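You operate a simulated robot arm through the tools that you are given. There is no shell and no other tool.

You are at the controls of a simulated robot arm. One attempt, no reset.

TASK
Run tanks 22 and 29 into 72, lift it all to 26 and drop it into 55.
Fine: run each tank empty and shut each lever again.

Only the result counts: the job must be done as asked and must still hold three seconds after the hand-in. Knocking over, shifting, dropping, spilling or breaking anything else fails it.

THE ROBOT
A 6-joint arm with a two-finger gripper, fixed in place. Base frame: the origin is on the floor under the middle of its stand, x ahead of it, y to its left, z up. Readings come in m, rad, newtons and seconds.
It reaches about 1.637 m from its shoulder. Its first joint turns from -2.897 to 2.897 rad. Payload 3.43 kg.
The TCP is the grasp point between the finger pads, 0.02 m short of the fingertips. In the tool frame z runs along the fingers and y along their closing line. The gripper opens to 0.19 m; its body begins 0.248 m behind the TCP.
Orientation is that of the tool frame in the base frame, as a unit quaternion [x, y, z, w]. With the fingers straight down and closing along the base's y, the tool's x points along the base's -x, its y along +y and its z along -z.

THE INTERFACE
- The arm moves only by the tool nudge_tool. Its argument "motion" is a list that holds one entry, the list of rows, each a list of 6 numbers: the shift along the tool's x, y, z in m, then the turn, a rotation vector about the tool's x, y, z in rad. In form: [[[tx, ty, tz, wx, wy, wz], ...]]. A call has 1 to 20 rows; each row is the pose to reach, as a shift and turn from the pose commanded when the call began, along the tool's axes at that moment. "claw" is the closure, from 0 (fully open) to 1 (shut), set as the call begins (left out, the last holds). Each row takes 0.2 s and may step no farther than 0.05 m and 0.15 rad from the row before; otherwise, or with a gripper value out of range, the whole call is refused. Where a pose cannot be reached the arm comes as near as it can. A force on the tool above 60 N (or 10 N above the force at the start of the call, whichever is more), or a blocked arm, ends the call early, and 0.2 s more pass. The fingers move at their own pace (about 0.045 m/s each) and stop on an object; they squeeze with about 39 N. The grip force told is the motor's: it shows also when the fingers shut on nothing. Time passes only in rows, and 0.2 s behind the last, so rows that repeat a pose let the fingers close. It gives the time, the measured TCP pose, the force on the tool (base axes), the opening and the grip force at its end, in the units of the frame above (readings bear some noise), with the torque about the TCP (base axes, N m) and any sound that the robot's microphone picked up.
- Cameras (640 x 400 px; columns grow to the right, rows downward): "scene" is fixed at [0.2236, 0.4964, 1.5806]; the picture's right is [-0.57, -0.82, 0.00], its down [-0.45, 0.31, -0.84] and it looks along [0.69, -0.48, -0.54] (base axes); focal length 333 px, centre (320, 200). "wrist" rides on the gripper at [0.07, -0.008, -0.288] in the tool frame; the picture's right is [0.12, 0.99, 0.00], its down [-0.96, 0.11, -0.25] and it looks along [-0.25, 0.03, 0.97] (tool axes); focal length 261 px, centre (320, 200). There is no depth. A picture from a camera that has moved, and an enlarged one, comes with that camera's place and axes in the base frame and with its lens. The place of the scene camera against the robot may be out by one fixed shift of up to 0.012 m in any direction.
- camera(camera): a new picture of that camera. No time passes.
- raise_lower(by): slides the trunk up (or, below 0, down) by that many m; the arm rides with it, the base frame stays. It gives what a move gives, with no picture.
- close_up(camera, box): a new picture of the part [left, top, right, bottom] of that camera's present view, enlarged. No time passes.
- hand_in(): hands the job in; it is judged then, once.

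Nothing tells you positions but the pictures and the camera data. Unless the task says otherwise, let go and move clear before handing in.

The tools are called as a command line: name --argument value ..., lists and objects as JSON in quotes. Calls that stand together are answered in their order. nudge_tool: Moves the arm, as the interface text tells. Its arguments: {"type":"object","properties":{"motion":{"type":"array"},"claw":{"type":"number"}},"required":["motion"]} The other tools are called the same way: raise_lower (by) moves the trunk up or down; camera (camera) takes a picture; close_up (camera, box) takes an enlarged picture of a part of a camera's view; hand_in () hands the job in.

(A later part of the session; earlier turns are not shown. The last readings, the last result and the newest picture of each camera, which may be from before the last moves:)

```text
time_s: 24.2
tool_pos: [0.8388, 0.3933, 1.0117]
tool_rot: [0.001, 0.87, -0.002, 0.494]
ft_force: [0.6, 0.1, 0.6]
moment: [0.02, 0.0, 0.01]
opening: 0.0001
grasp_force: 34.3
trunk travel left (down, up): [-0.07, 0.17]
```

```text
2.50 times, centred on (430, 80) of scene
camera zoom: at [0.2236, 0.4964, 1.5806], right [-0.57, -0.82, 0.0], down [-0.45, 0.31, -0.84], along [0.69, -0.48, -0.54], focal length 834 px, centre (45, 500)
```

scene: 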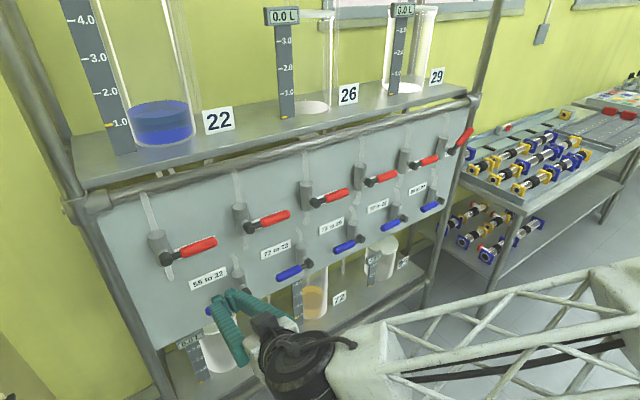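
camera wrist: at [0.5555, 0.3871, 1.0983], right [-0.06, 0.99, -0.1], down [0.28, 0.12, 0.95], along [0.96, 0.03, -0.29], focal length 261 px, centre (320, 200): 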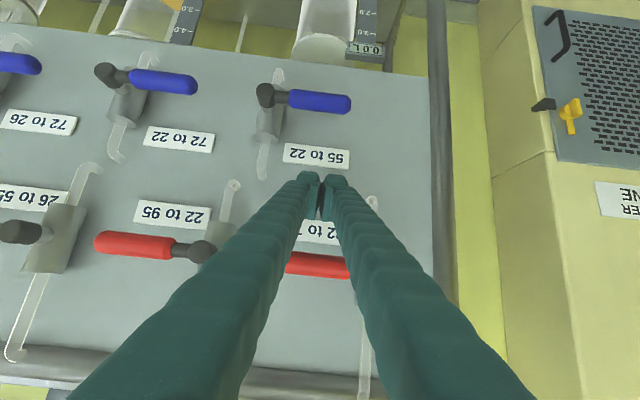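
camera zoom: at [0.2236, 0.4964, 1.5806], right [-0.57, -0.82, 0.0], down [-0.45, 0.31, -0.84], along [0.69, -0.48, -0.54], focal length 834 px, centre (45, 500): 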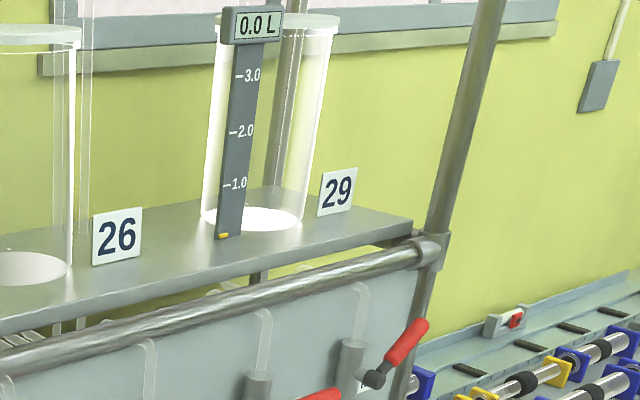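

Tank 29 reads 0.0 L. Now I push the "22 to 72" lever upward to about 35°.

nudge_tool --motion '[[[-0.0171, 0, -0.0102, 0, 0, 0], [-0.0343, 0, -0.0205, 0, 0, 0], [-0.0429, -0.002, -0.0256, 0, 0, 0], [-0.0514, -0.004, -0.0307, 0, 0, 0], [-0.06, -0.007, -0.0358, 0, 0, 0], [-0.0686, -0.009, -0.041, 0, 0, 0], [-0.0754, -0.009, -0.0451, 0, 0, 0]]]'

camera --camera "wrist"

close_up --camera "scene" --box '[120, 180, 280, 300]'

close_up --camera "scene" --box '[0, 0, 320, 200]'

```text
time_s: 25.8
tool_pos: [0.8383, 0.385, 1.0994]
tool_rot: [0.001, 0.87, -0.002, 0.493]
ft_force: [-2.0, -1.0, -1.6]
moment: [-0.03, -0.03, 0.05]
opening: 0.0
grasp_force: 34.2
trunk travel left (down, up): [-0.07, 0.17]
```

```text
taken
camera wrist: at [0.5545, 0.3774, 1.1871], right [-0.06, 0.99, -0.1], down [0.28, 0.12, 0.95], along [0.96, 0.03, -0.29], focal length 261 px, centre (320, 200)
```

wrist: 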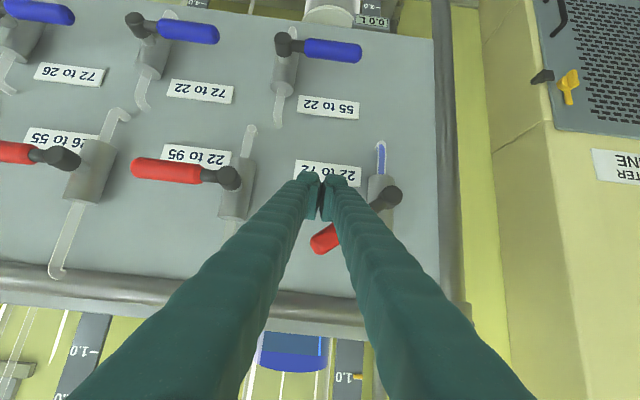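

```text
3.33 times, centred on (200, 240) of scene
camera zoom: at [0.2236, 0.4964, 1.5806], right [-0.57, -0.82, 0.0], down [-0.45, 0.31, -0.84], along [0.69, -0.48, -0.54], focal length 1112 px, centre (720, 67)
```

zoom: 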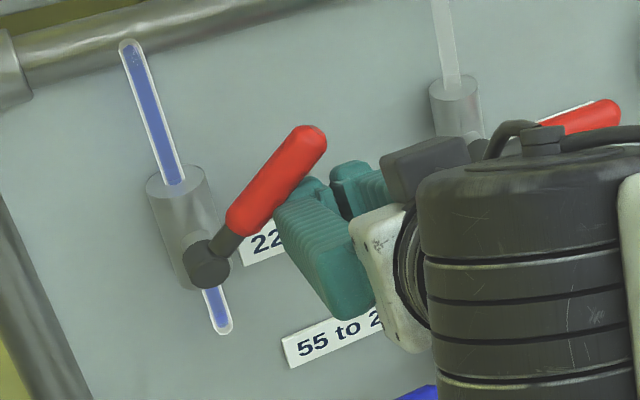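

```text
2.00 times, centred on (160, 100) of scene
camera zoom: at [0.2236, 0.4964, 1.5806], right [-0.57, -0.82, 0.0], down [-0.45, 0.31, -0.84], along [0.69, -0.48, -0.54], focal length 667 px, centre (640, 400)
```

zoom: 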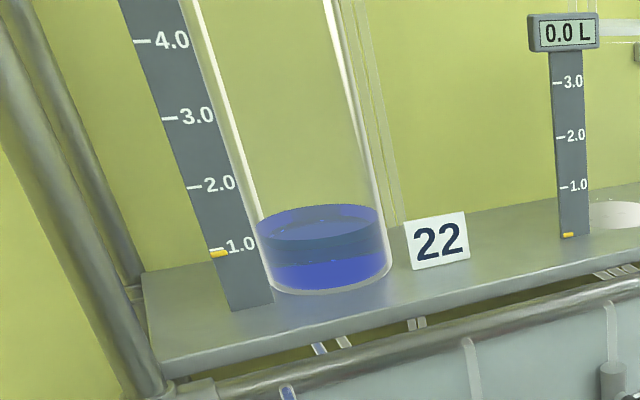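

Blue liquid is flowing from 22. I'll wait here while it drains.

nudge_tool --motion '[[[0.004, 0, 0, 0, 0, 0], [0.008, 0, 0, 0, 0, 0], [0.008, 0, 0, 0, 0, 0], [0.008, 0, 0, 0, 0, 0], [0.008, 0, 0, 0, 0, 0], [0.008, 0, 0, 0, 0, 0], [0.008, 0, 0, 0, 0, 0], [0.008, 0, 0, 0, 0, 0], [0.008, 0, 0, 0, 0, 0], [0.008, 0, 0, 0, 0, 0], [0.008, 0, 0, 0, 0, 0], [0.008, 0, 0, 0, 0, 0], [0.008, 0, 0, 0, 0, 0], [0.008, 0, 0, 0, 0, 0], [0.008, 0, 0, 0, 0, 0], [0.008, 0, 0, 0, 0, 0], [0.008, 0, 0, 0, 0, 0], [0.008, 0, 0, 0, 0, 0], [0.008, 0, 0, 0, 0, 0], [0.008, 0, 0, 0, 0, 0]]]'

close_up --camera "scene" --box '[0, 0, 320, 200]'

close_up --camera "scene" --box '[120, 180, 280, 300]'

```text
time_s: 30.0
tool_pos: [0.8326, 0.3855, 1.093]
tool_rot: [0.001, 0.87, -0.002, 0.493]
ft_force: [0.2, -0.4, 0.2]
moment: [0.02, 0.0, 0.03]
opening: 0.0002
grasp_force: 33.9
trunk travel left (down, up): [-0.07, 0.17]
```

```text
2.00 times, centred on (160, 100) of scene
camera zoom: at [0.2236, 0.4964, 1.5806], right [-0.57, -0.82, 0.0], down [-0.45, 0.31, -0.84], along [0.69, -0.48, -0.54], focal length 667 px, centre (640, 400)
```

zoom: 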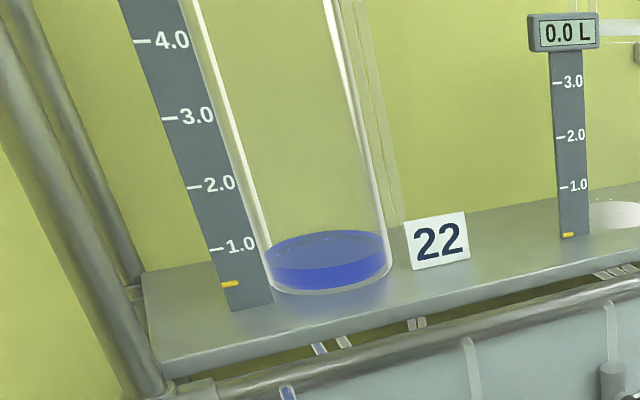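

```text
3.33 times, centred on (200, 240) of scene
camera zoom: at [0.2236, 0.4964, 1.5806], right [-0.57, -0.82, 0.0], down [-0.45, 0.31, -0.84], along [0.69, -0.48, -0.54], focal length 1112 px, centre (720, 67)
```

zoom: 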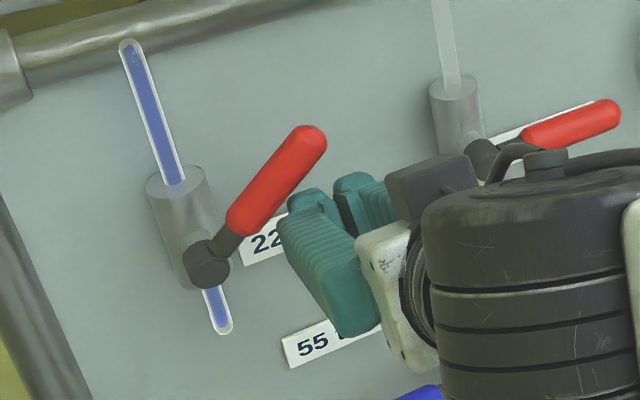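

The marker shows about 0.4 L left in 22. While it finishes draining I back the pusher off, level it, and bring it above the raised handle, still clear in front.

nudge_tool --motion '[[[0.0086, 0, 0.0051, 0, 0, 0], [0.0266, 0, -0.0249, 0, 0, 0], [0.0446, -0.01, -0.055, 0, 0, 0], [0.0189, -0.015, -0.0704, 0, -0.13, 0], [-0.0069, -0.02, -0.0858, 0, -0.26, 0], [-0.0326, -0.025, -0.1012, 0, -0.39, 0], [-0.054, -0.028, -0.1141, 0, -0.52, 0], [-0.054, -0.028, -0.1141, 0, -0.538, 0], [-0.054, -0.028, -0.1141, 0, -0.538, 0]]]'

camera --camera "wrist"

camera --camera "scene"

close_up --camera "scene" --box '[0, 0, 320, 200]'

```text
time_s: 32.0
tool_pos: [0.7641, 0.3572, 1.1986]
tool_rot: [0.0, 0.707, -0.001, 0.707]
ft_force: [0.3, -0.7, 0.5]
moment: [-0.01, -0.01, 0.01]
opening: 0.0
grasp_force: 34.2
trunk travel left (down, up): [-0.07, 0.17]
```

```text
taken
camera wrist: at [0.4758, 0.3497, 1.1275], right [0.0, 0.99, -0.12], down [-0.25, 0.12, 0.96], along [0.97, 0.03, 0.25], focal length 261 px, centre (320, 200)
```

wrist: 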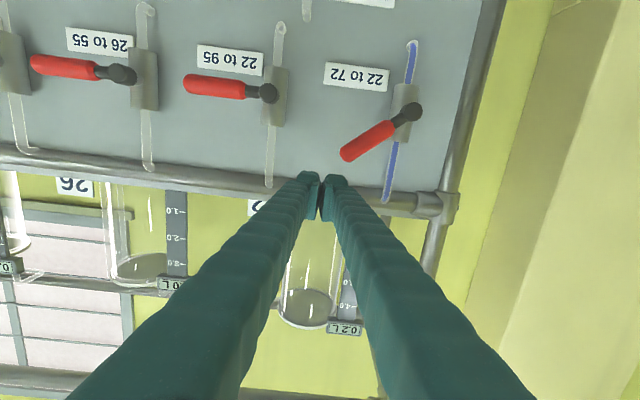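

```text
taken
```

scene: 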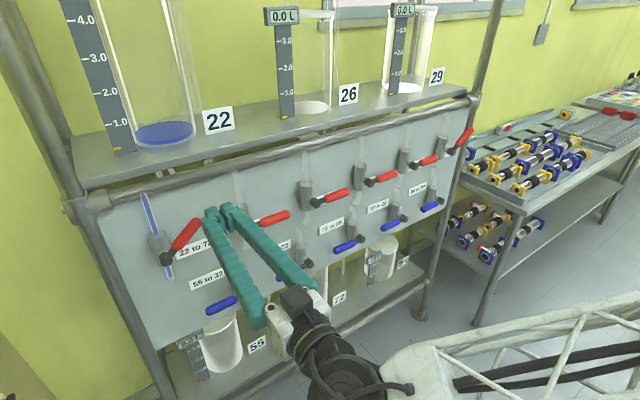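

```text
2.00 times, centred on (160, 100) of scene
camera zoom: at [0.2236, 0.4964, 1.5806], right [-0.57, -0.82, 0.0], down [-0.45, 0.31, -0.84], along [0.69, -0.48, -0.54], focal length 667 px, centre (640, 400)
```

zoom: 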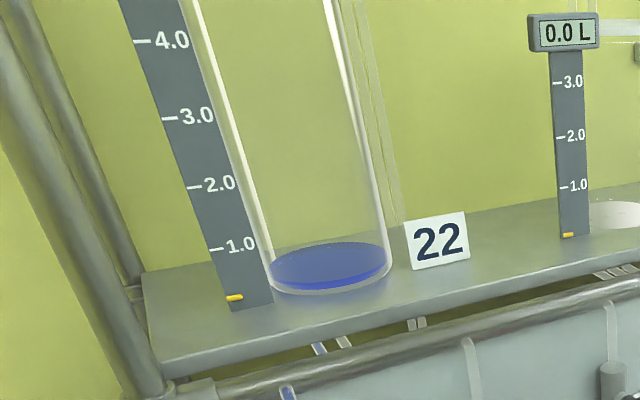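

The display of 22 reads 0.2 L. I wait a few more seconds for it to empty.

nudge_tool --motion '[[[0, 0, 0, 0, 0, 0], [0, 0, 0, 0, 0, 0], [0, 0, 0, 0, 0, 0], [0, 0, 0, 0, 0, 0], [0, 0, 0, 0, 0, 0], [0, 0, 0, 0, 0, 0], [0, 0, 0, 0, 0, 0], [0, 0, 0, 0, 0, 0], [0, 0, 0, 0, 0, 0], [0, 0, 0, 0, 0, 0], [0, 0, 0, 0, 0, 0], [0, 0, 0, 0, 0, 0], [0, 0, 0, 0, 0, 0], [0, 0, 0, 0, 0, 0], [0, 0, 0, 0, 0, 0], [0, 0, 0, 0, 0, 0], [0, 0, 0, 0, 0, 0], [0, 0, 0, 0, 0, 0], [0, 0, 0, 0, 0, 0], [0, 0, 0, 0, 0, 0]]]'

camera --camera "wrist"

close_up --camera "scene" --box '[0, 0, 320, 200]'

close_up --camera "wrist" --box '[300, 20, 460, 120]'

```text
time_s: 36.2
tool_pos: [0.7638, 0.3579, 1.1987]
tool_rot: [0.0, 0.707, -0.001, 0.707]
ft_force: [-0.6, -0.1, 0.5]
moment: [0.0, -0.01, 0.0]
opening: 0.0
grasp_force: 34.2
trunk travel left (down, up): [-0.07, 0.17]
```

```text
taken
camera wrist: at [0.4759, 0.3497, 1.1275], right [0.0, 0.99, -0.12], down [-0.25, 0.12, 0.96], along [0.97, 0.03, 0.24], focal length 261 px, centre (320, 200)
```

wrist: 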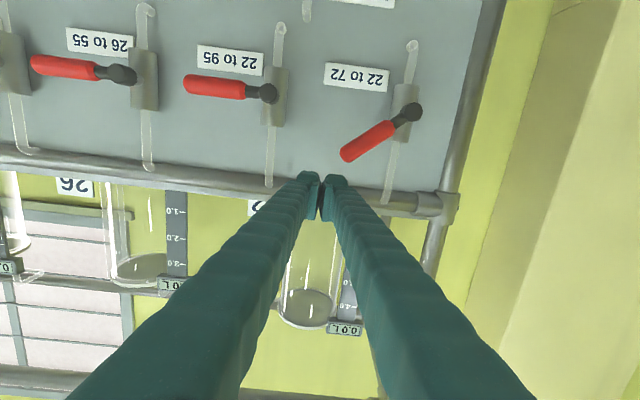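

```text
2.00 times, centred on (160, 100) of scene
camera zoom: at [0.2236, 0.4964, 1.5806], right [-0.57, -0.82, 0.0], down [-0.45, 0.31, -0.84], along [0.69, -0.48, -0.54], focal length 667 px, centre (640, 400)
```

zoom: 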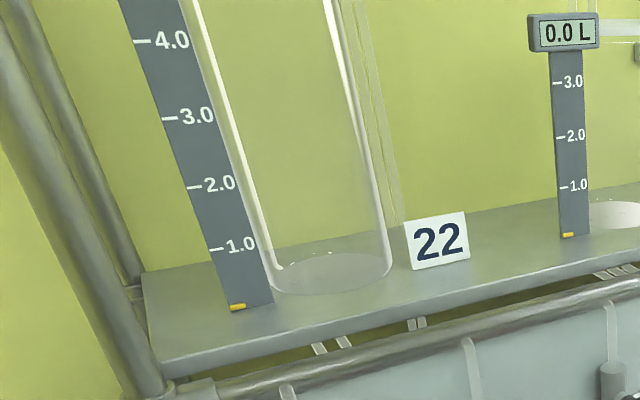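

```text
4.00 times, centred on (380, 70) of wrist
camera zoom: at [0.4759, 0.3497, 1.1275], right [0.0, 0.99, -0.12], down [-0.25, 0.12, 0.96], along [0.97, 0.03, 0.24], focal length 1043 px, centre (80, 720)
```

zoom: 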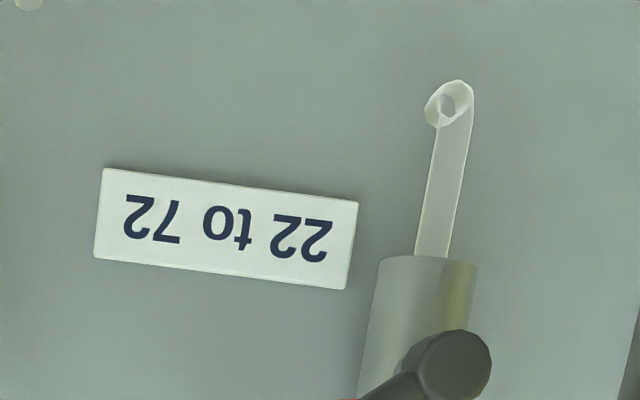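

Tank 22 reads 0.0 L and its pipe is clear. I move in above the raised handle of "22 to 72".

nudge_tool --motion '[[[-0.01, 0.01, 0.0, 0, 0, 0], [-0.01, 0.01, 0.042, 0, 0, 0], [-0.01, 0.01, 0.083, 0, 0, 0]]]'

camera --camera "wrist"

close_up --camera "scene" --box '[120, 170, 280, 290]'

```text
time_s: 37.0
tool_pos: [0.8467, 0.366, 1.2083]
tool_rot: [0.001, 0.707, -0.002, 0.707]
ft_force: [0.3, -0.2, -0.2]
moment: [-0.04, 0.13, -0.01]
opening: 0.0001
grasp_force: 34.1
trunk travel left (down, up): [-0.07, 0.17]
```

```text
taken
camera wrist: at [0.5584, 0.3586, 1.1383], right [0.0, 0.99, -0.12], down [-0.25, 0.12, 0.96], along [0.97, 0.03, 0.25], focal length 261 px, centre (320, 200)
```

wrist: 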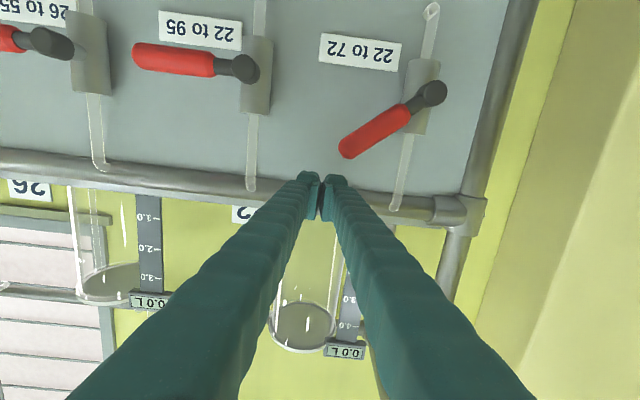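

```text
3.33 times, centred on (200, 230) of scene
camera zoom: at [0.2236, 0.4964, 1.5806], right [-0.57, -0.82, 0.0], down [-0.45, 0.31, -0.84], along [0.69, -0.48, -0.54], focal length 1112 px, centre (720, 100)
```

zoom: 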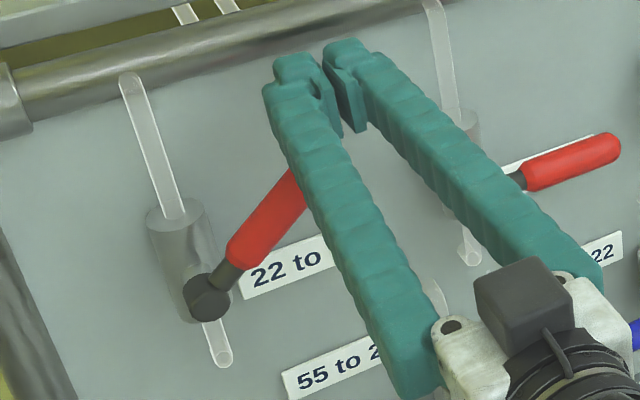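

The pusher is just above the handle tip. I push the lever down to its shut stop.

nudge_tool --motion '[[[0.015, 0, 0, 0, 0, 0], [0.03, 0, 0, 0, 0, 0], [0.045, 0, 0, 0, 0, 0], [0.058, 0, 0, 0, 0, 0], [0.069, 0, 0, 0, 0, 0], [0.078, 0, 0, 0, 0, 0], [0.085, 0, 0, 0, 0, 0], [0.09, 0, 0, 0, 0, 0], [0.092, 0, 0, 0, 0, 0], [0.092, 0, 0, 0, 0, 0]]]'

camera --camera "wrist"

close_up --camera "scene" --box '[120, 170, 280, 290]'

```text
time_s: 38.0
tool_pos: [0.8458, 0.3574, 1.1685]
tool_rot: [0.008, 0.702, -0.003, 0.712]
ft_force: [23.5, -42.3, 27.5]
moment: [-0.35, -0.61, -0.8]
opening: 0.0
grasp_force: 34.2
trunk travel left (down, up): [-0.07, 0.17]
stopped in row 4: the force on the tool passed its limit at 67 N (the readings are from after the stop); the commanded pose is now the measured one
```

```text
taken
camera wrist: at [0.5598, 0.3535, 1.0932], right [0.02, 0.99, -0.11], down [-0.26, 0.11, 0.96], along [0.97, 0.01, 0.26], focal length 261 px, centre (320, 200)
```

wrist: 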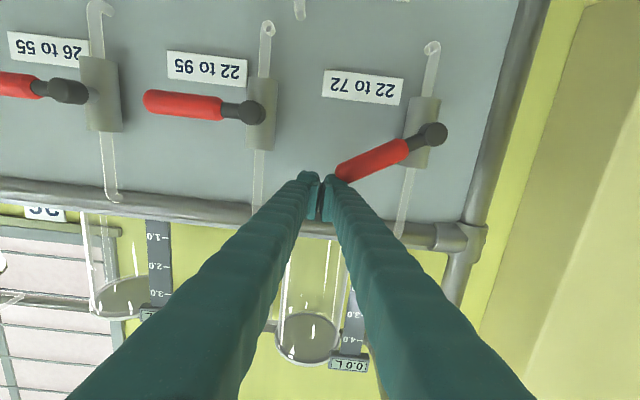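

```text
3.33 times, centred on (200, 230) of scene
camera zoom: at [0.2236, 0.4964, 1.5806], right [-0.57, -0.82, 0.0], down [-0.45, 0.31, -0.84], along [0.69, -0.48, -0.54], focal length 1112 px, centre (720, 100)
```

zoom: 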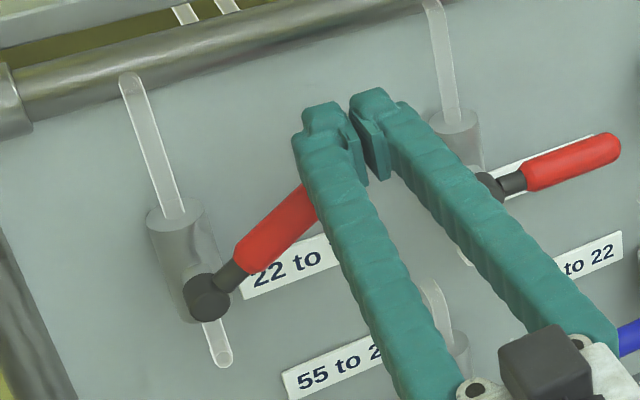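

The pusher caught the handle's end instead of its top (handle now at about 35°). I lift back up, shift left so I'm over the handle, and straighten the tool.

nudge_tool --motion '[[[-0.02, 0, 0, -0.005, 0.005, -0.002], [-0.04, 0.004, 0, -0.01, 0.01, -0.004], [-0.044, 0.018, 0, -0.016, 0.014, -0.007], [-0.044, 0.031, 0, -0.016, 0.014, -0.007], [-0.044, 0.031, 0, -0.016, 0.014, -0.007]]]'

camera --camera "wrist"

close_up --camera "scene" --box '[120, 170, 280, 290]'

```text
time_s: 39.1
tool_pos: [0.8447, 0.3974, 1.2058]
tool_rot: [-0.006, 0.71, 0.002, 0.705]
ft_force: [0.5, 0.5, 1.0]
moment: [0.03, 0.02, 0.04]
opening: 0.0
grasp_force: 34.1
trunk travel left (down, up): [-0.07, 0.17]
```

```text
taken
camera wrist: at [0.5567, 0.3845, 1.1377], right [-0.01, 0.99, -0.12], down [-0.24, 0.12, 0.96], along [0.97, 0.04, 0.24], focal length 261 px, centre (320, 200)
```

wrist: 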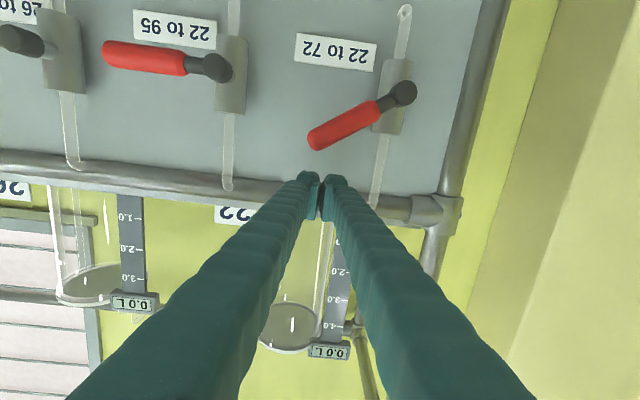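

```text
3.33 times, centred on (200, 230) of scene
camera zoom: at [0.2236, 0.4964, 1.5806], right [-0.57, -0.82, 0.0], down [-0.45, 0.31, -0.84], along [0.69, -0.48, -0.54], focal length 1112 px, centre (720, 100)
```

zoom: 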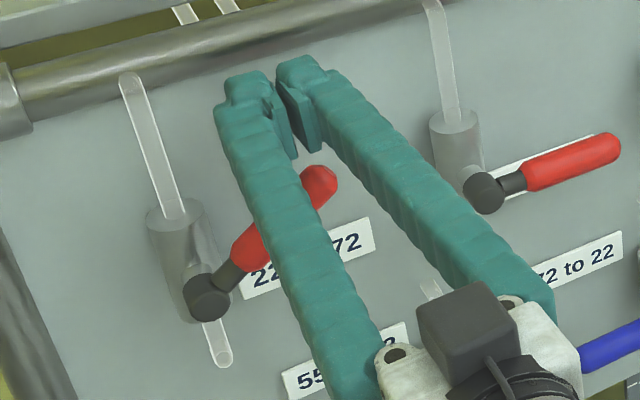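

Now the pusher is over the handle. I push down again in small steps.

nudge_tool --motion '[[[0.012, -0.002, 0, 0, 0, 0], [0.024, -0.005, 0, 0, 0, 0], [0.036, -0.005, 0, 0, 0, 0], [0.047, -0.005, 0, 0, 0, 0], [0.057, -0.005, 0, 0, 0, 0], [0.066, -0.005, 0, 0, 0, 0], [0.074, -0.005, 0, 0, 0, 0], [0.081, -0.005, 0, 0, 0, 0], [0.086, -0.005, 0, 0, 0, 0], [0.089, -0.005, 0, 0, 0, 0], [0.089, -0.005, 0, 0, 0, 0]]]'

camera --camera "wrist"

close_up --camera "scene" --box '[120, 170, 280, 290]'

```text
time_s: 41.5
tool_pos: [0.845, 0.3903, 1.1202]
tool_rot: [-0.004, 0.708, 0.001, 0.706]
ft_force: [11.1, 6.0, 23.5]
moment: [0.3, -0.4, -0.01]
opening: 0.0058
grasp_force: 34.1
trunk travel left (down, up): [-0.07, 0.17]
```

```text
taken
camera wrist: at [0.5564, 0.3783, 1.051], right [-0.01, 0.99, -0.12], down [-0.25, 0.12, 0.96], along [0.97, 0.04, 0.24], focal length 261 px, centre (320, 200)
```

wrist: 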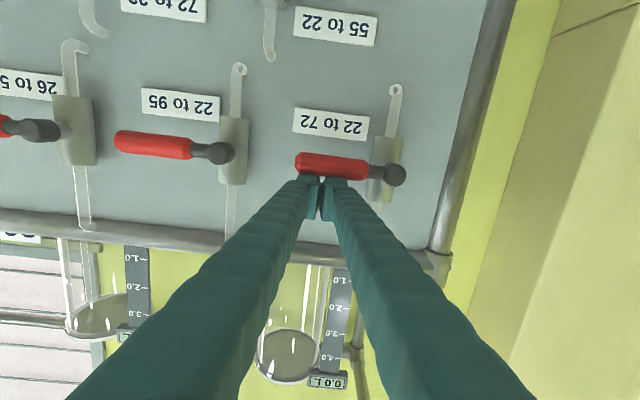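

```text
3.33 times, centred on (200, 230) of scene
camera zoom: at [0.2236, 0.4964, 1.5806], right [-0.57, -0.82, 0.0], down [-0.45, 0.31, -0.84], along [0.69, -0.48, -0.54], focal length 1112 px, centre (720, 100)
```

zoom: 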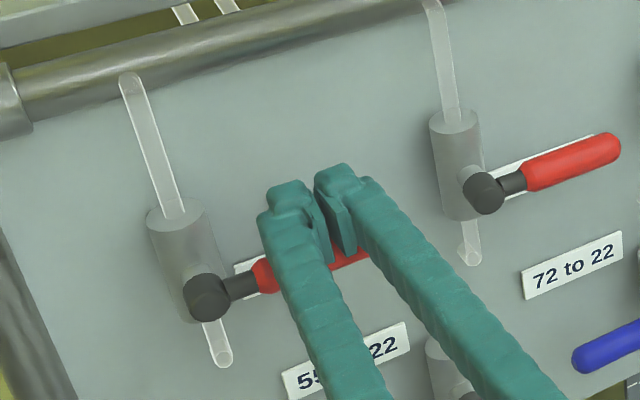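

The "22 to 72" lever is back at its horizontal stop (about 23 N, same stop height as I measured on lever 29). I'll retract, lower the trunk a little more for reach margin, and confirm.

nudge_tool --motion '[[[-0.02, 0, 0, 0, 0, 0], [-0.04, 0, -0.03, 0, 0, 0], [-0.07, 0, -0.07, 0, 0, 0], [-0.085, 0, -0.082, 0, 0, 0]]]'

raise_lower --by -0.065

camera --camera "wrist"

camera --camera "scene"

```text
time_s: 42.5
tool_pos: [0.7619, 0.3874, 1.2019]
tool_rot: [-0.006, 0.71, 0.001, 0.704]
ft_force: [0.8, 0.5, 0.9]
moment: [0.03, -0.04, -0.07]
opening: 0.0003
grasp_force: 34.0
trunk travel left (down, up): [-0.07, 0.17]
```

```text
time_s: 43.6
tool_pos: [0.7624, 0.3864, 1.1371]
tool_rot: [-0.006, 0.709, 0.002, 0.705]
ft_force: [-0.8, 0.4, 0.3]
moment: [0.03, 0.0, -0.01]
opening: 0.0
grasp_force: 33.6
trunk travel left (down, up): [-0.005, 0.235]
```

```text
taken
camera wrist: at [0.4734, 0.3752, 1.0693], right [-0.01, 0.99, -0.12], down [-0.24, 0.12, 0.96], along [0.97, 0.04, 0.24], focal length 261 px, centre (320, 200)
```

wrist: 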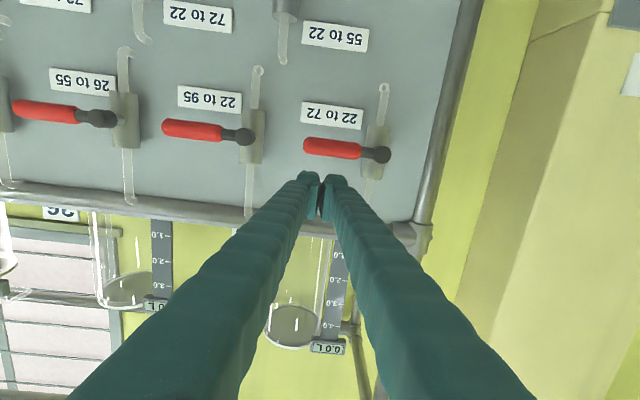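

```text
taken
```

scene: 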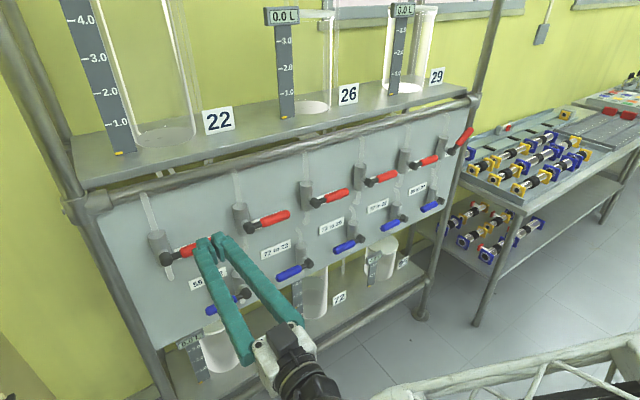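

R1 is parallel to its neighbours, so shut. I want to check tank 72's content.

close_up --camera "scene" --box '[270, 220, 430, 340]'

```text
3.33 times, centred on (350, 280) of scene
camera zoom: at [0.2236, 0.4964, 1.5806], right [-0.57, -0.82, 0.0], down [-0.45, 0.31, -0.84], along [0.69, -0.48, -0.54], focal length 1112 px, centre (220, -67)
```

zoom: 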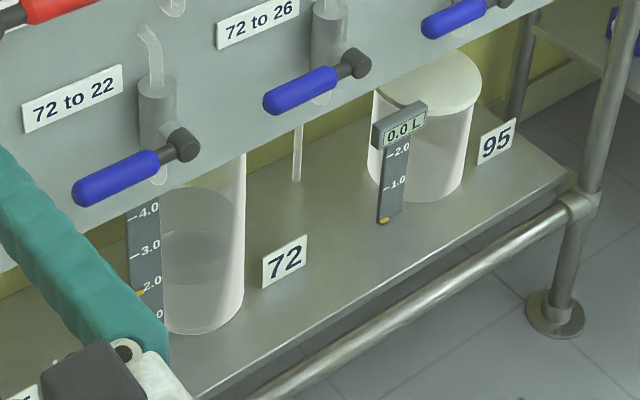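

Tank 72 now holds about 2 L of mixed liquid. I travel right at a safe standoff towards the "29 to 72" lever to shut it.

nudge_tool --motion '[[[-0.01, -0.045, -0.001, 0.002, 0, 0.001], [-0.02, -0.09, -0.002, 0.004, 0, 0.002], [-0.03, -0.135, -0.003, 0.006, 0, 0.003], [-0.04, -0.18, -0.004, 0.008, 0, 0.004], [-0.05, -0.225, -0.005, 0.011, 0, 0.0056], [-0.06, -0.27, -0.006, 0.011, 0, 0.0056], [-0.067, -0.315, -0.007, 0.011, 0, 0.0056], [-0.067, -0.36, -0.008, 0.011, 0, 0.0056], [-0.067, -0.405, -0.009, 0.011, 0, 0.0056], [-0.067, -0.45, -0.01, 0.011, 0, 0.0056]]]'

```text
time_s: 45.8
tool_pos: [0.758, 0.0149, 1.2077]
tool_rot: [0.003, 0.71, -0.003, 0.704]
ft_force: [0.1, -0.3, 0.4]
moment: [0.01, 0.02, -0.02]
opening: 0.0
grasp_force: 34.1
out of reach, approached as far as the arm can: row 9, 10
trunk travel left (down, up): [-0.005, 0.235]
```

The arm is again near a limit close to y≈0 with the tool level. I'll tilt it downward while still in free space, which gave room before.

nudge_tool --motion '[[[0, 0, 0, 0, 0.13, 0], [0, 0, 0, 0, 0.26, 0], [0, 0, 0, 0, 0.39, 0], [0, 0, 0, 0, 0.52, 0], [0, 0, 0, 0, 0.52, 0]]]'

camera --camera "wrist"

camera --camera "scene"

```text
time_s: 47.2
tool_pos: [0.7568, -0.1747, 1.3238]
tool_rot: [0.118, 0.771, -0.204, 0.591]
ft_force: [-0.1, 0.1, 0.2]
moment: [0.02, -0.01, 0.0]
opening: 0.0
grasp_force: 34.2
out of reach, approached as far as the arm can: row 1, 2, 3, 4
trunk travel left (down, up): [-0.005, 0.235]
stopped in row 5: the arm was blocked; the commanded pose is now the measured one
```

```text
taken
camera wrist: at [0.4857, -0.0544, 1.321], right [0.39, 0.88, -0.29], down [0.1, 0.27, 0.96], along [0.92, -0.4, 0.02], focal length 261 px, centre (320, 200)
```

wrist: 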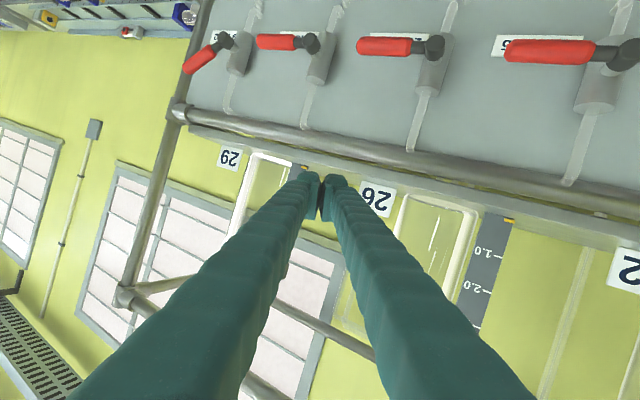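

```text
taken
```

scene: 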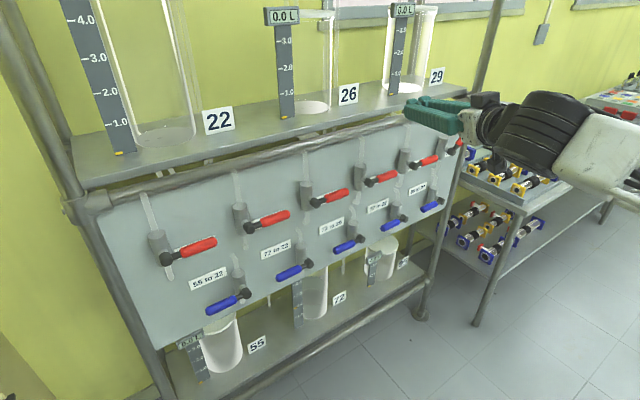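

The arm swung into an awkward pose but touched nothing (zero force). I'll move it right and back down while straightening the tool, all well in front of the rack.

nudge_tool --motion '[[[0.012, -0.0338, 0.0203, -0.0658, -0.0368, 0.0176], [0.0239, -0.0676, 0.0407, -0.1317, -0.0736, 0.0352], [0.0359, -0.1014, 0.061, -0.1975, -0.1104, 0.0528], [0.0478, -0.1353, 0.0813, -0.2633, -0.1473, 0.0703]]]'

camera --camera "wrist"

```text
time_s: 48.4
tool_pos: [0.7265, -0.313, 1.1158]
tool_rot: [0.031, 0.869, -0.131, 0.476]
ft_force: [-0.6, -0.1, 0.5]
moment: [0.05, -0.05, 0.0]
opening: 0.0
grasp_force: 34.2
trunk travel left (down, up): [-0.005, 0.235]
stopped in row 4: the arm was blocked; the commanded pose is now the measured one
```

```text
taken
camera wrist: at [0.4507, -0.2536, 1.2056], right [0.11, 0.95, -0.3], down [0.34, 0.24, 0.91], along [0.93, -0.2, -0.29], focal length 261 px, centre (320, 200)
```

wrist: 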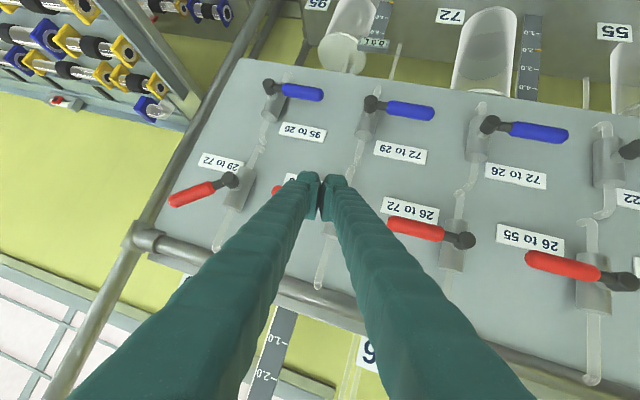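

The arm reports being blocked without force at the tool, so perhaps another link is near something. I'll look at the scene.

camera --camera "scene"

```text
taken
```

scene: 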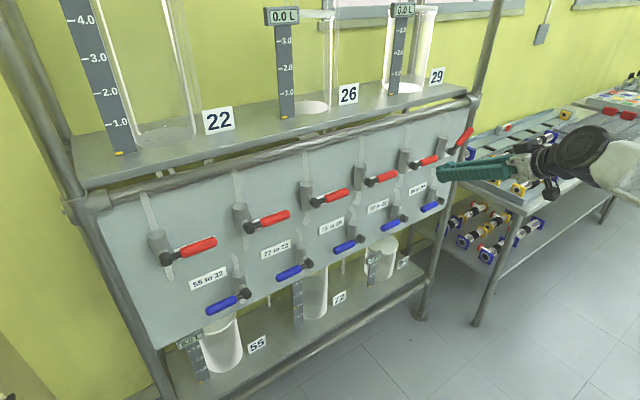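

I think the arm's wrist becomes singular when the tool lines up with the forearm near y≈0, which causes these swings. I'll bend the tool more downward (as at the start), away from that alignment, in small steps in free space.

nudge_tool --motion '[[[0, 0, 0, 0, 0, 0], [-0.007, -0.007, -0.005, -0.027, 0.048, 0.001], [-0.014, -0.014, -0.011, -0.054, 0.095, 0.002]]]'

```text
time_s: 49.2
tool_pos: [0.7223, -0.3254, 1.138]
tool_rot: [0.026, 0.893, -0.106, 0.437]
ft_force: [0.2, 0.6, 0.1]
moment: [-0.01, -0.01, -0.04]
opening: 0.0
grasp_force: 34.1
trunk travel left (down, up): [-0.005, 0.235]
```

Stable now. I move right in front of lever "29 to 72" with the tool bent downward, then level it there, where the wrist is well away from the singular alignment.

nudge_tool --motion '[[[-0.0109, -0.0385, 0.0021, -0.0363, 0.0352, 0.004], [-0.0217, -0.0769, 0.0043, -0.0727, 0.0705, 0.008], [-0.0326, -0.1154, 0.0064, -0.109, 0.1057, 0.012], [-0.0435, -0.1539, 0.0085, -0.1453, 0.1409, 0.016], [-0.0543, -0.1923, 0.0107, -0.1817, 0.1762, 0.02], [-0.0652, -0.2308, 0.0128, -0.218, 0.2114, 0.024], [-0.0652, -0.2308, 0.0128, -0.218, 0.2114, 0.024]]]'

camera --camera "wrist"

```text
time_s: 50.8
tool_pos: [0.7424, -0.5504, 1.2187]
tool_rot: [0.0, 0.94, 0.0, 0.341]
ft_force: [0.5, -1.2, 0.5]
moment: [0.07, -0.01, 0.06]
opening: 0.0001
grasp_force: 34.4
trunk travel left (down, up): [-0.005, 0.235]
```

```text
taken
camera wrist: at [0.5031, -0.5601, 1.3937], right [-0.09, 0.99, -0.08], down [0.58, 0.12, 0.81], along [0.81, 0.03, -0.59], focal length 261 px, centre (320, 200)
```

wrist: 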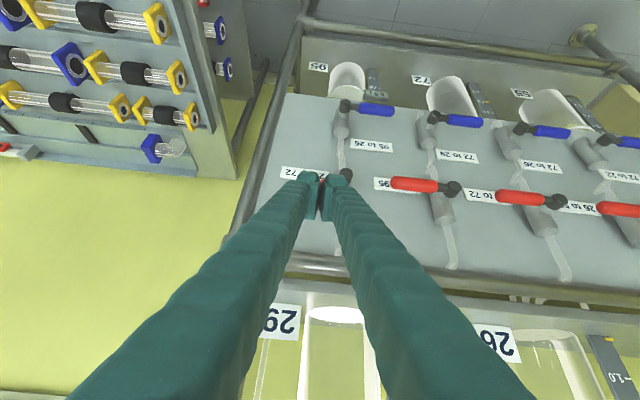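

On target exactly. Now I level the tool in place.

nudge_tool --motion '[[[-0.0029, -0.0047, 0.0025, 0, -0.1457, 0], [-0.0059, -0.0093, 0.0049, 0, -0.2913, 0], [-0.0088, -0.014, 0.0074, 0, -0.437, 0], [-0.0117, -0.0187, 0.0098, 0, -0.5827, 0], [-0.0147, -0.0233, 0.0123, 0, -0.7283, 0], [-0.0176, -0.028, 0.0147, 0, -0.874, 0], [-0.0176, -0.028, 0.0147, 0, -0.874, 0]]]'

camera --camera "wrist"

close_up --camera "scene" --box '[400, 100, 520, 190]'

```text
time_s: 52.4
tool_pos: [0.7637, -0.5792, 1.2195]
tool_rot: [0.001, 0.706, -0.001, 0.708]
ft_force: [-0.5, -0.6, -0.2]
moment: [0.02, -0.02, -0.01]
opening: 0.0
grasp_force: 34.2
trunk travel left (down, up): [-0.005, 0.235]
```

```text
taken
camera wrist: at [0.4763, -0.5871, 1.1482], right [0.0, 0.99, -0.12], down [-0.25, 0.12, 0.96], along [0.97, 0.03, 0.25], focal length 261 px, centre (320, 200)
```

wrist: 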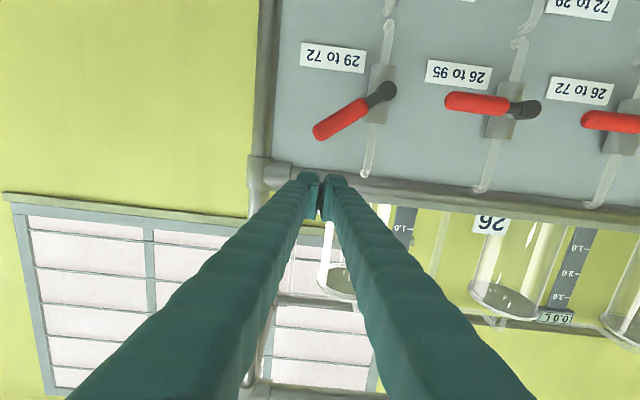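

```text
4.44 times, centred on (460, 145) of scene
camera zoom: at [0.2236, 0.4964, 1.5806], right [-0.57, -0.82, 0.0], down [-0.45, 0.31, -0.84], along [0.69, -0.48, -0.54], focal length 1482 px, centre (-302, 444)
```

zoom: 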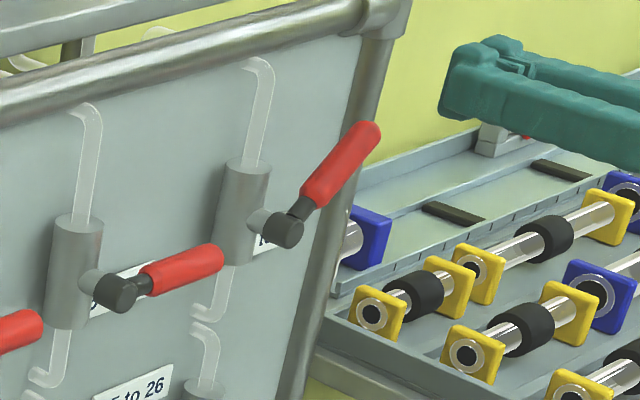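

Lever "29 to 72" is still up at about 40°, with the pusher positioned above it. I move forward over it.

nudge_tool --motion '[[[0.008, 0, 0.0, 0, 0, 0], [0.008, 0, 0.042, 0, 0, 0], [0.008, 0, 0.083, 0, 0, 0], [0.008, 0, 0.083, 0, 0, 0]]]'

camera --camera "wrist"

close_up --camera "scene" --box '[400, 100, 520, 190]'

```text
time_s: 53.4
tool_pos: [0.8453, -0.5786, 1.2103]
tool_rot: [-0.001, 0.707, 0.001, 0.707]
ft_force: [0.2, -0.2, 0.8]
moment: [-0.01, -0.02, 0.01]
opening: 0.0002
grasp_force: 34.1
trunk travel left (down, up): [-0.005, 0.235]
```

```text
taken
camera wrist: at [0.5579, -0.5877, 1.1408], right [0.0, 0.99, -0.12], down [-0.25, 0.12, 0.96], along [0.97, 0.03, 0.25], focal length 261 px, centre (320, 200)
```

wrist: 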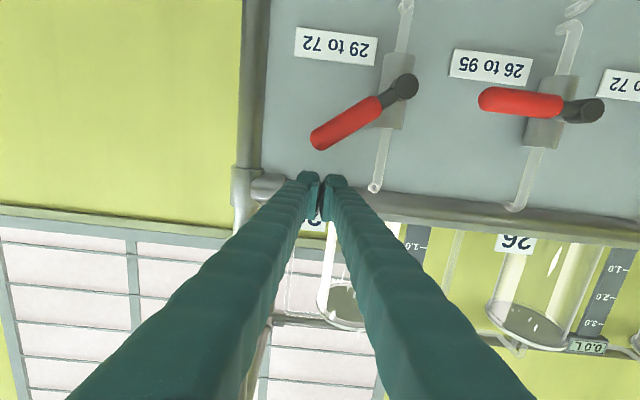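

```text
4.44 times, centred on (460, 145) of scene
camera zoom: at [0.2236, 0.4964, 1.5806], right [-0.57, -0.82, 0.0], down [-0.45, 0.31, -0.84], along [0.69, -0.48, -0.54], focal length 1482 px, centre (-302, 444)
```

zoom: 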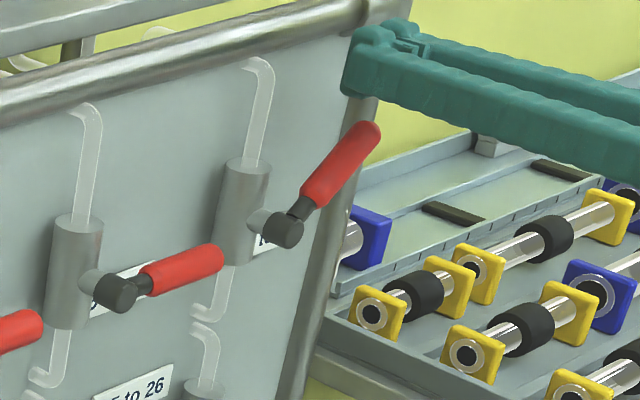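

The handle tip lies under the pusher as it did on the good push before. I push it down to the stop.

nudge_tool --motion '[[[0.013, -0.002, 0, 0, 0, 0], [0.026, -0.003, 0, 0, 0, 0], [0.039, -0.003, 0, 0, 0, 0], [0.05, -0.003, 0, 0, 0, 0], [0.06, -0.003, 0, 0, 0, 0], [0.069, -0.003, 0, 0, 0, 0], [0.077, -0.003, 0, 0, 0, 0], [0.084, -0.003, 0, 0, 0, 0], [0.09, -0.003, 0, 0, 0, 0], [0.093, -0.003, 0, 0, 0, 0], [0.093, -0.003, 0, 0, 0, 0]]]'

camera --camera "wrist"

close_up --camera "scene" --box '[400, 100, 520, 190]'

```text
time_s: 55.8
tool_pos: [0.8477, -0.5795, 1.1193]
tool_rot: [-0.001, 0.706, 0.001, 0.708]
ft_force: [3.2, -1.8, 7.9]
moment: [-0.01, -0.13, 0.03]
opening: 0.0058
grasp_force: 34.4
trunk travel left (down, up): [-0.005, 0.235]
```

```text
taken
camera wrist: at [0.5588, -0.589, 1.0495], right [0.0, 0.99, -0.12], down [-0.25, 0.12, 0.96], along [0.97, 0.03, 0.25], focal length 261 px, centre (320, 200)
```

wrist: 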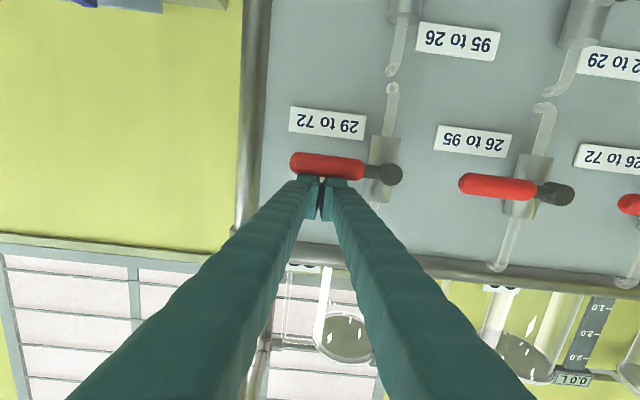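

```text
4.44 times, centred on (460, 145) of scene
camera zoom: at [0.2236, 0.4964, 1.5806], right [-0.57, -0.82, 0.0], down [-0.45, 0.31, -0.84], along [0.69, -0.48, -0.54], focal length 1482 px, centre (-302, 444)
```

zoom: 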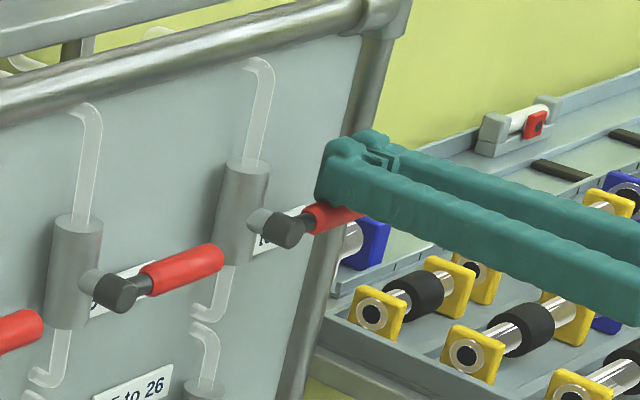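

It's at the stop height (1.119). I press a few millimetres more to be sure, then retract up and back.

nudge_tool --motion '[[[0.003, 0, 0, 0, 0, 0], [0.005, 0, 0, 0, 0, 0], [0.005, 0, 0, 0, 0, 0]]]'

nudge_tool --motion '[[[-0.02, 0, 0, 0, 0, 0], [-0.04, 0, -0.03, 0, 0, 0], [-0.06, 0, -0.07, 0, 0, 0], [-0.08, 0, -0.1, 0, 0, 0]]]'

camera --camera "wrist"

camera --camera "scene"

close_up --camera "scene" --box '[340, 120, 500, 220]'

```text
time_s: 56.7
tool_pos: [0.8467, -0.5798, 1.121]
tool_rot: [-0.001, 0.704, -0.002, 0.71]
ft_force: [6.8, -2.9, 13.9]
moment: [0.0, -0.27, 0.01]
opening: 0.0058
grasp_force: 34.3
trunk travel left (down, up): [-0.005, 0.235]
stopped in row 3: the force on the tool passed its limit at 62 N (the readings are from after the stop); the commanded pose is now the measured one
```

```text
time_s: 57.7
tool_pos: [0.7443, -0.5818, 1.1983]
tool_rot: [0.0, 0.705, 0.0, 0.709]
ft_force: [0.3, -0.5, -1.2]
moment: [0.0, -0.16, 0.11]
opening: 0.0
grasp_force: 34.4
trunk travel left (down, up): [-0.005, 0.235]
```

```text
taken
camera wrist: at [0.4573, -0.5904, 1.1258], right [0.0, 0.99, -0.12], down [-0.25, 0.12, 0.96], along [0.97, 0.03, 0.25], focal length 261 px, centre (320, 200)
```

wrist: 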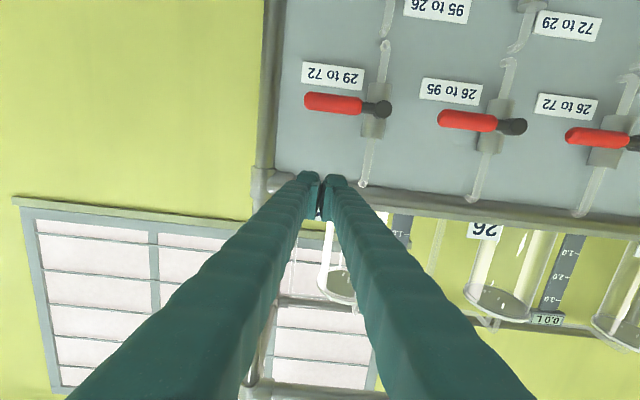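

```text
taken
```

scene: 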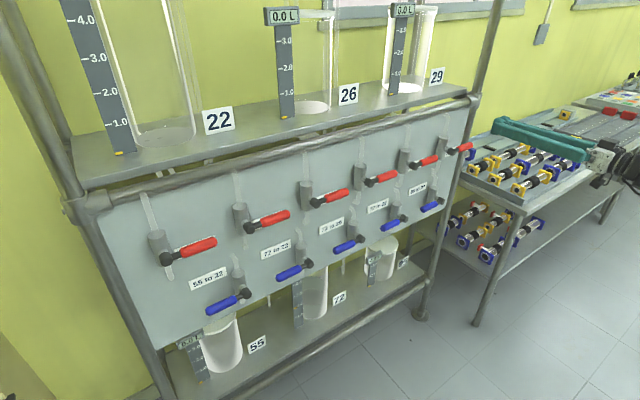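

```text
4.00 times, centred on (420, 170) of scene
camera zoom: at [0.2236, 0.4964, 1.5806], right [-0.57, -0.82, 0.0], down [-0.45, 0.31, -0.84], along [0.69, -0.48, -0.54], focal length 1334 px, centre (-80, 320)
```

zoom: 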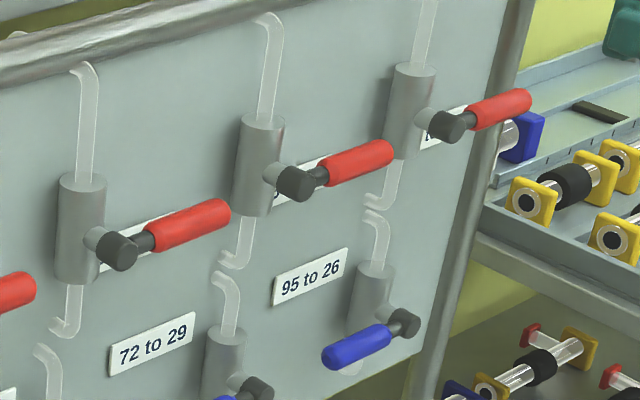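

All red levers are shut again and 22, 29 are empty. Next is the blue "72 to 26" lever (hub y≈-0.103, z≈0.873, handle pointing left to y≈0.012). I'll approach from the right with the tool yawed 40° left and pitched 20° down, which keeps the wrist away from its singular pose.

nudge_tool --motion '[[[0.03, 0.0217, 0, -0.1151, 0.0558, -0.0203], [0.06, 0.0433, 0, -0.2303, 0.1115, -0.0406], [0.09, 0.065, 0, -0.3454, 0.1673, -0.061], [0.12, 0.0867, 0, -0.4605, 0.2231, -0.0813], [0.15, 0.1083, 0, -0.5757, 0.2788, -0.1016], [0.18, 0.13, 0, -0.6908, 0.3346, -0.1219], [0.18, 0.13, 0, -0.6908, 0.3346, -0.1219]]]'

camera --camera "wrist"

camera --camera "scene"

```text
time_s: 59.3
tool_pos: [0.747, -0.4534, 1.0157]
tool_rot: [-0.282, 0.768, 0.196, 0.541]
ft_force: [-0.2, -0.1, 0.3]
moment: [0.01, -0.03, 0.0]
opening: 0.0001
grasp_force: 34.3
trunk travel left (down, up): [-0.005, 0.235]
```

```text
taken
camera wrist: at [0.5274, -0.6489, 1.0479], right [-0.67, 0.73, -0.12], down [-0.01, 0.15, 0.99], along [0.74, 0.66, -0.1], focal length 261 px, centre (320, 200)
```

wrist: 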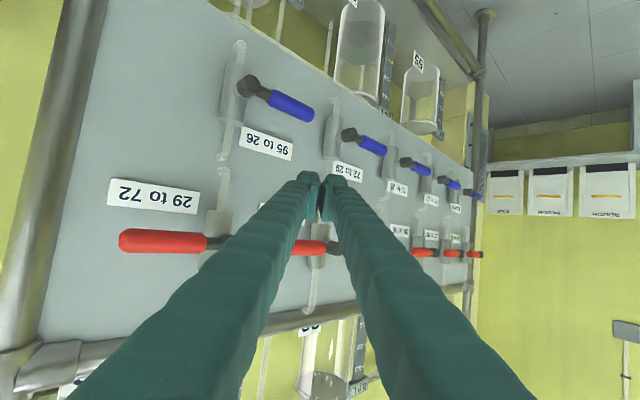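

```text
taken
```

scene: 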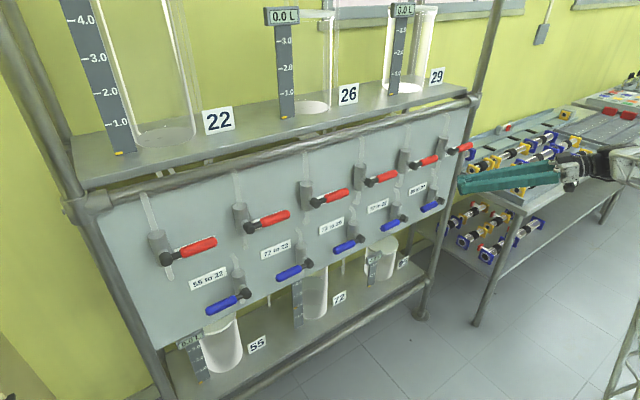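

The pose is exactly as planned. I move left and down along the panel, at a safe standoff, in two stages.

nudge_tool --motion '[[[0.0098, 0.0298, 0.0306, 0, 0, 0], [0.0195, 0.0597, 0.0612, 0, 0, 0], [0.0293, 0.0895, 0.0917, 0, 0, 0], [0.0391, 0.1193, 0.1223, 0, 0, 0], [0.0488, 0.1492, 0.1529, 0, 0, 0], [0.0586, 0.179, 0.1835, 0, 0, 0]]]'

camera --camera "wrist"

```text
time_s: 60.7
tool_pos: [0.7501, -0.2133, 0.8983]
tool_rot: [-0.282, 0.768, 0.195, 0.541]
ft_force: [-0.3, -0.7, -0.6]
moment: [0.06, -0.05, 0.07]
opening: 0.0001
grasp_force: 34.3
trunk travel left (down, up): [-0.005, 0.235]
```

```text
taken
camera wrist: at [0.5295, -0.4096, 0.9288], right [-0.67, 0.73, -0.12], down [-0.01, 0.15, 0.99], along [0.74, 0.66, -0.1], focal length 261 px, centre (320, 200)
```

wrist: 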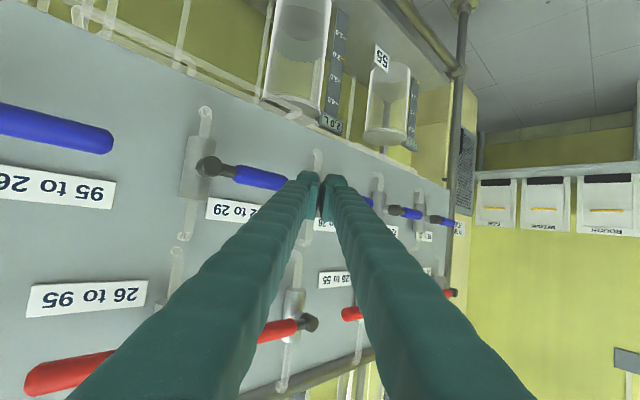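

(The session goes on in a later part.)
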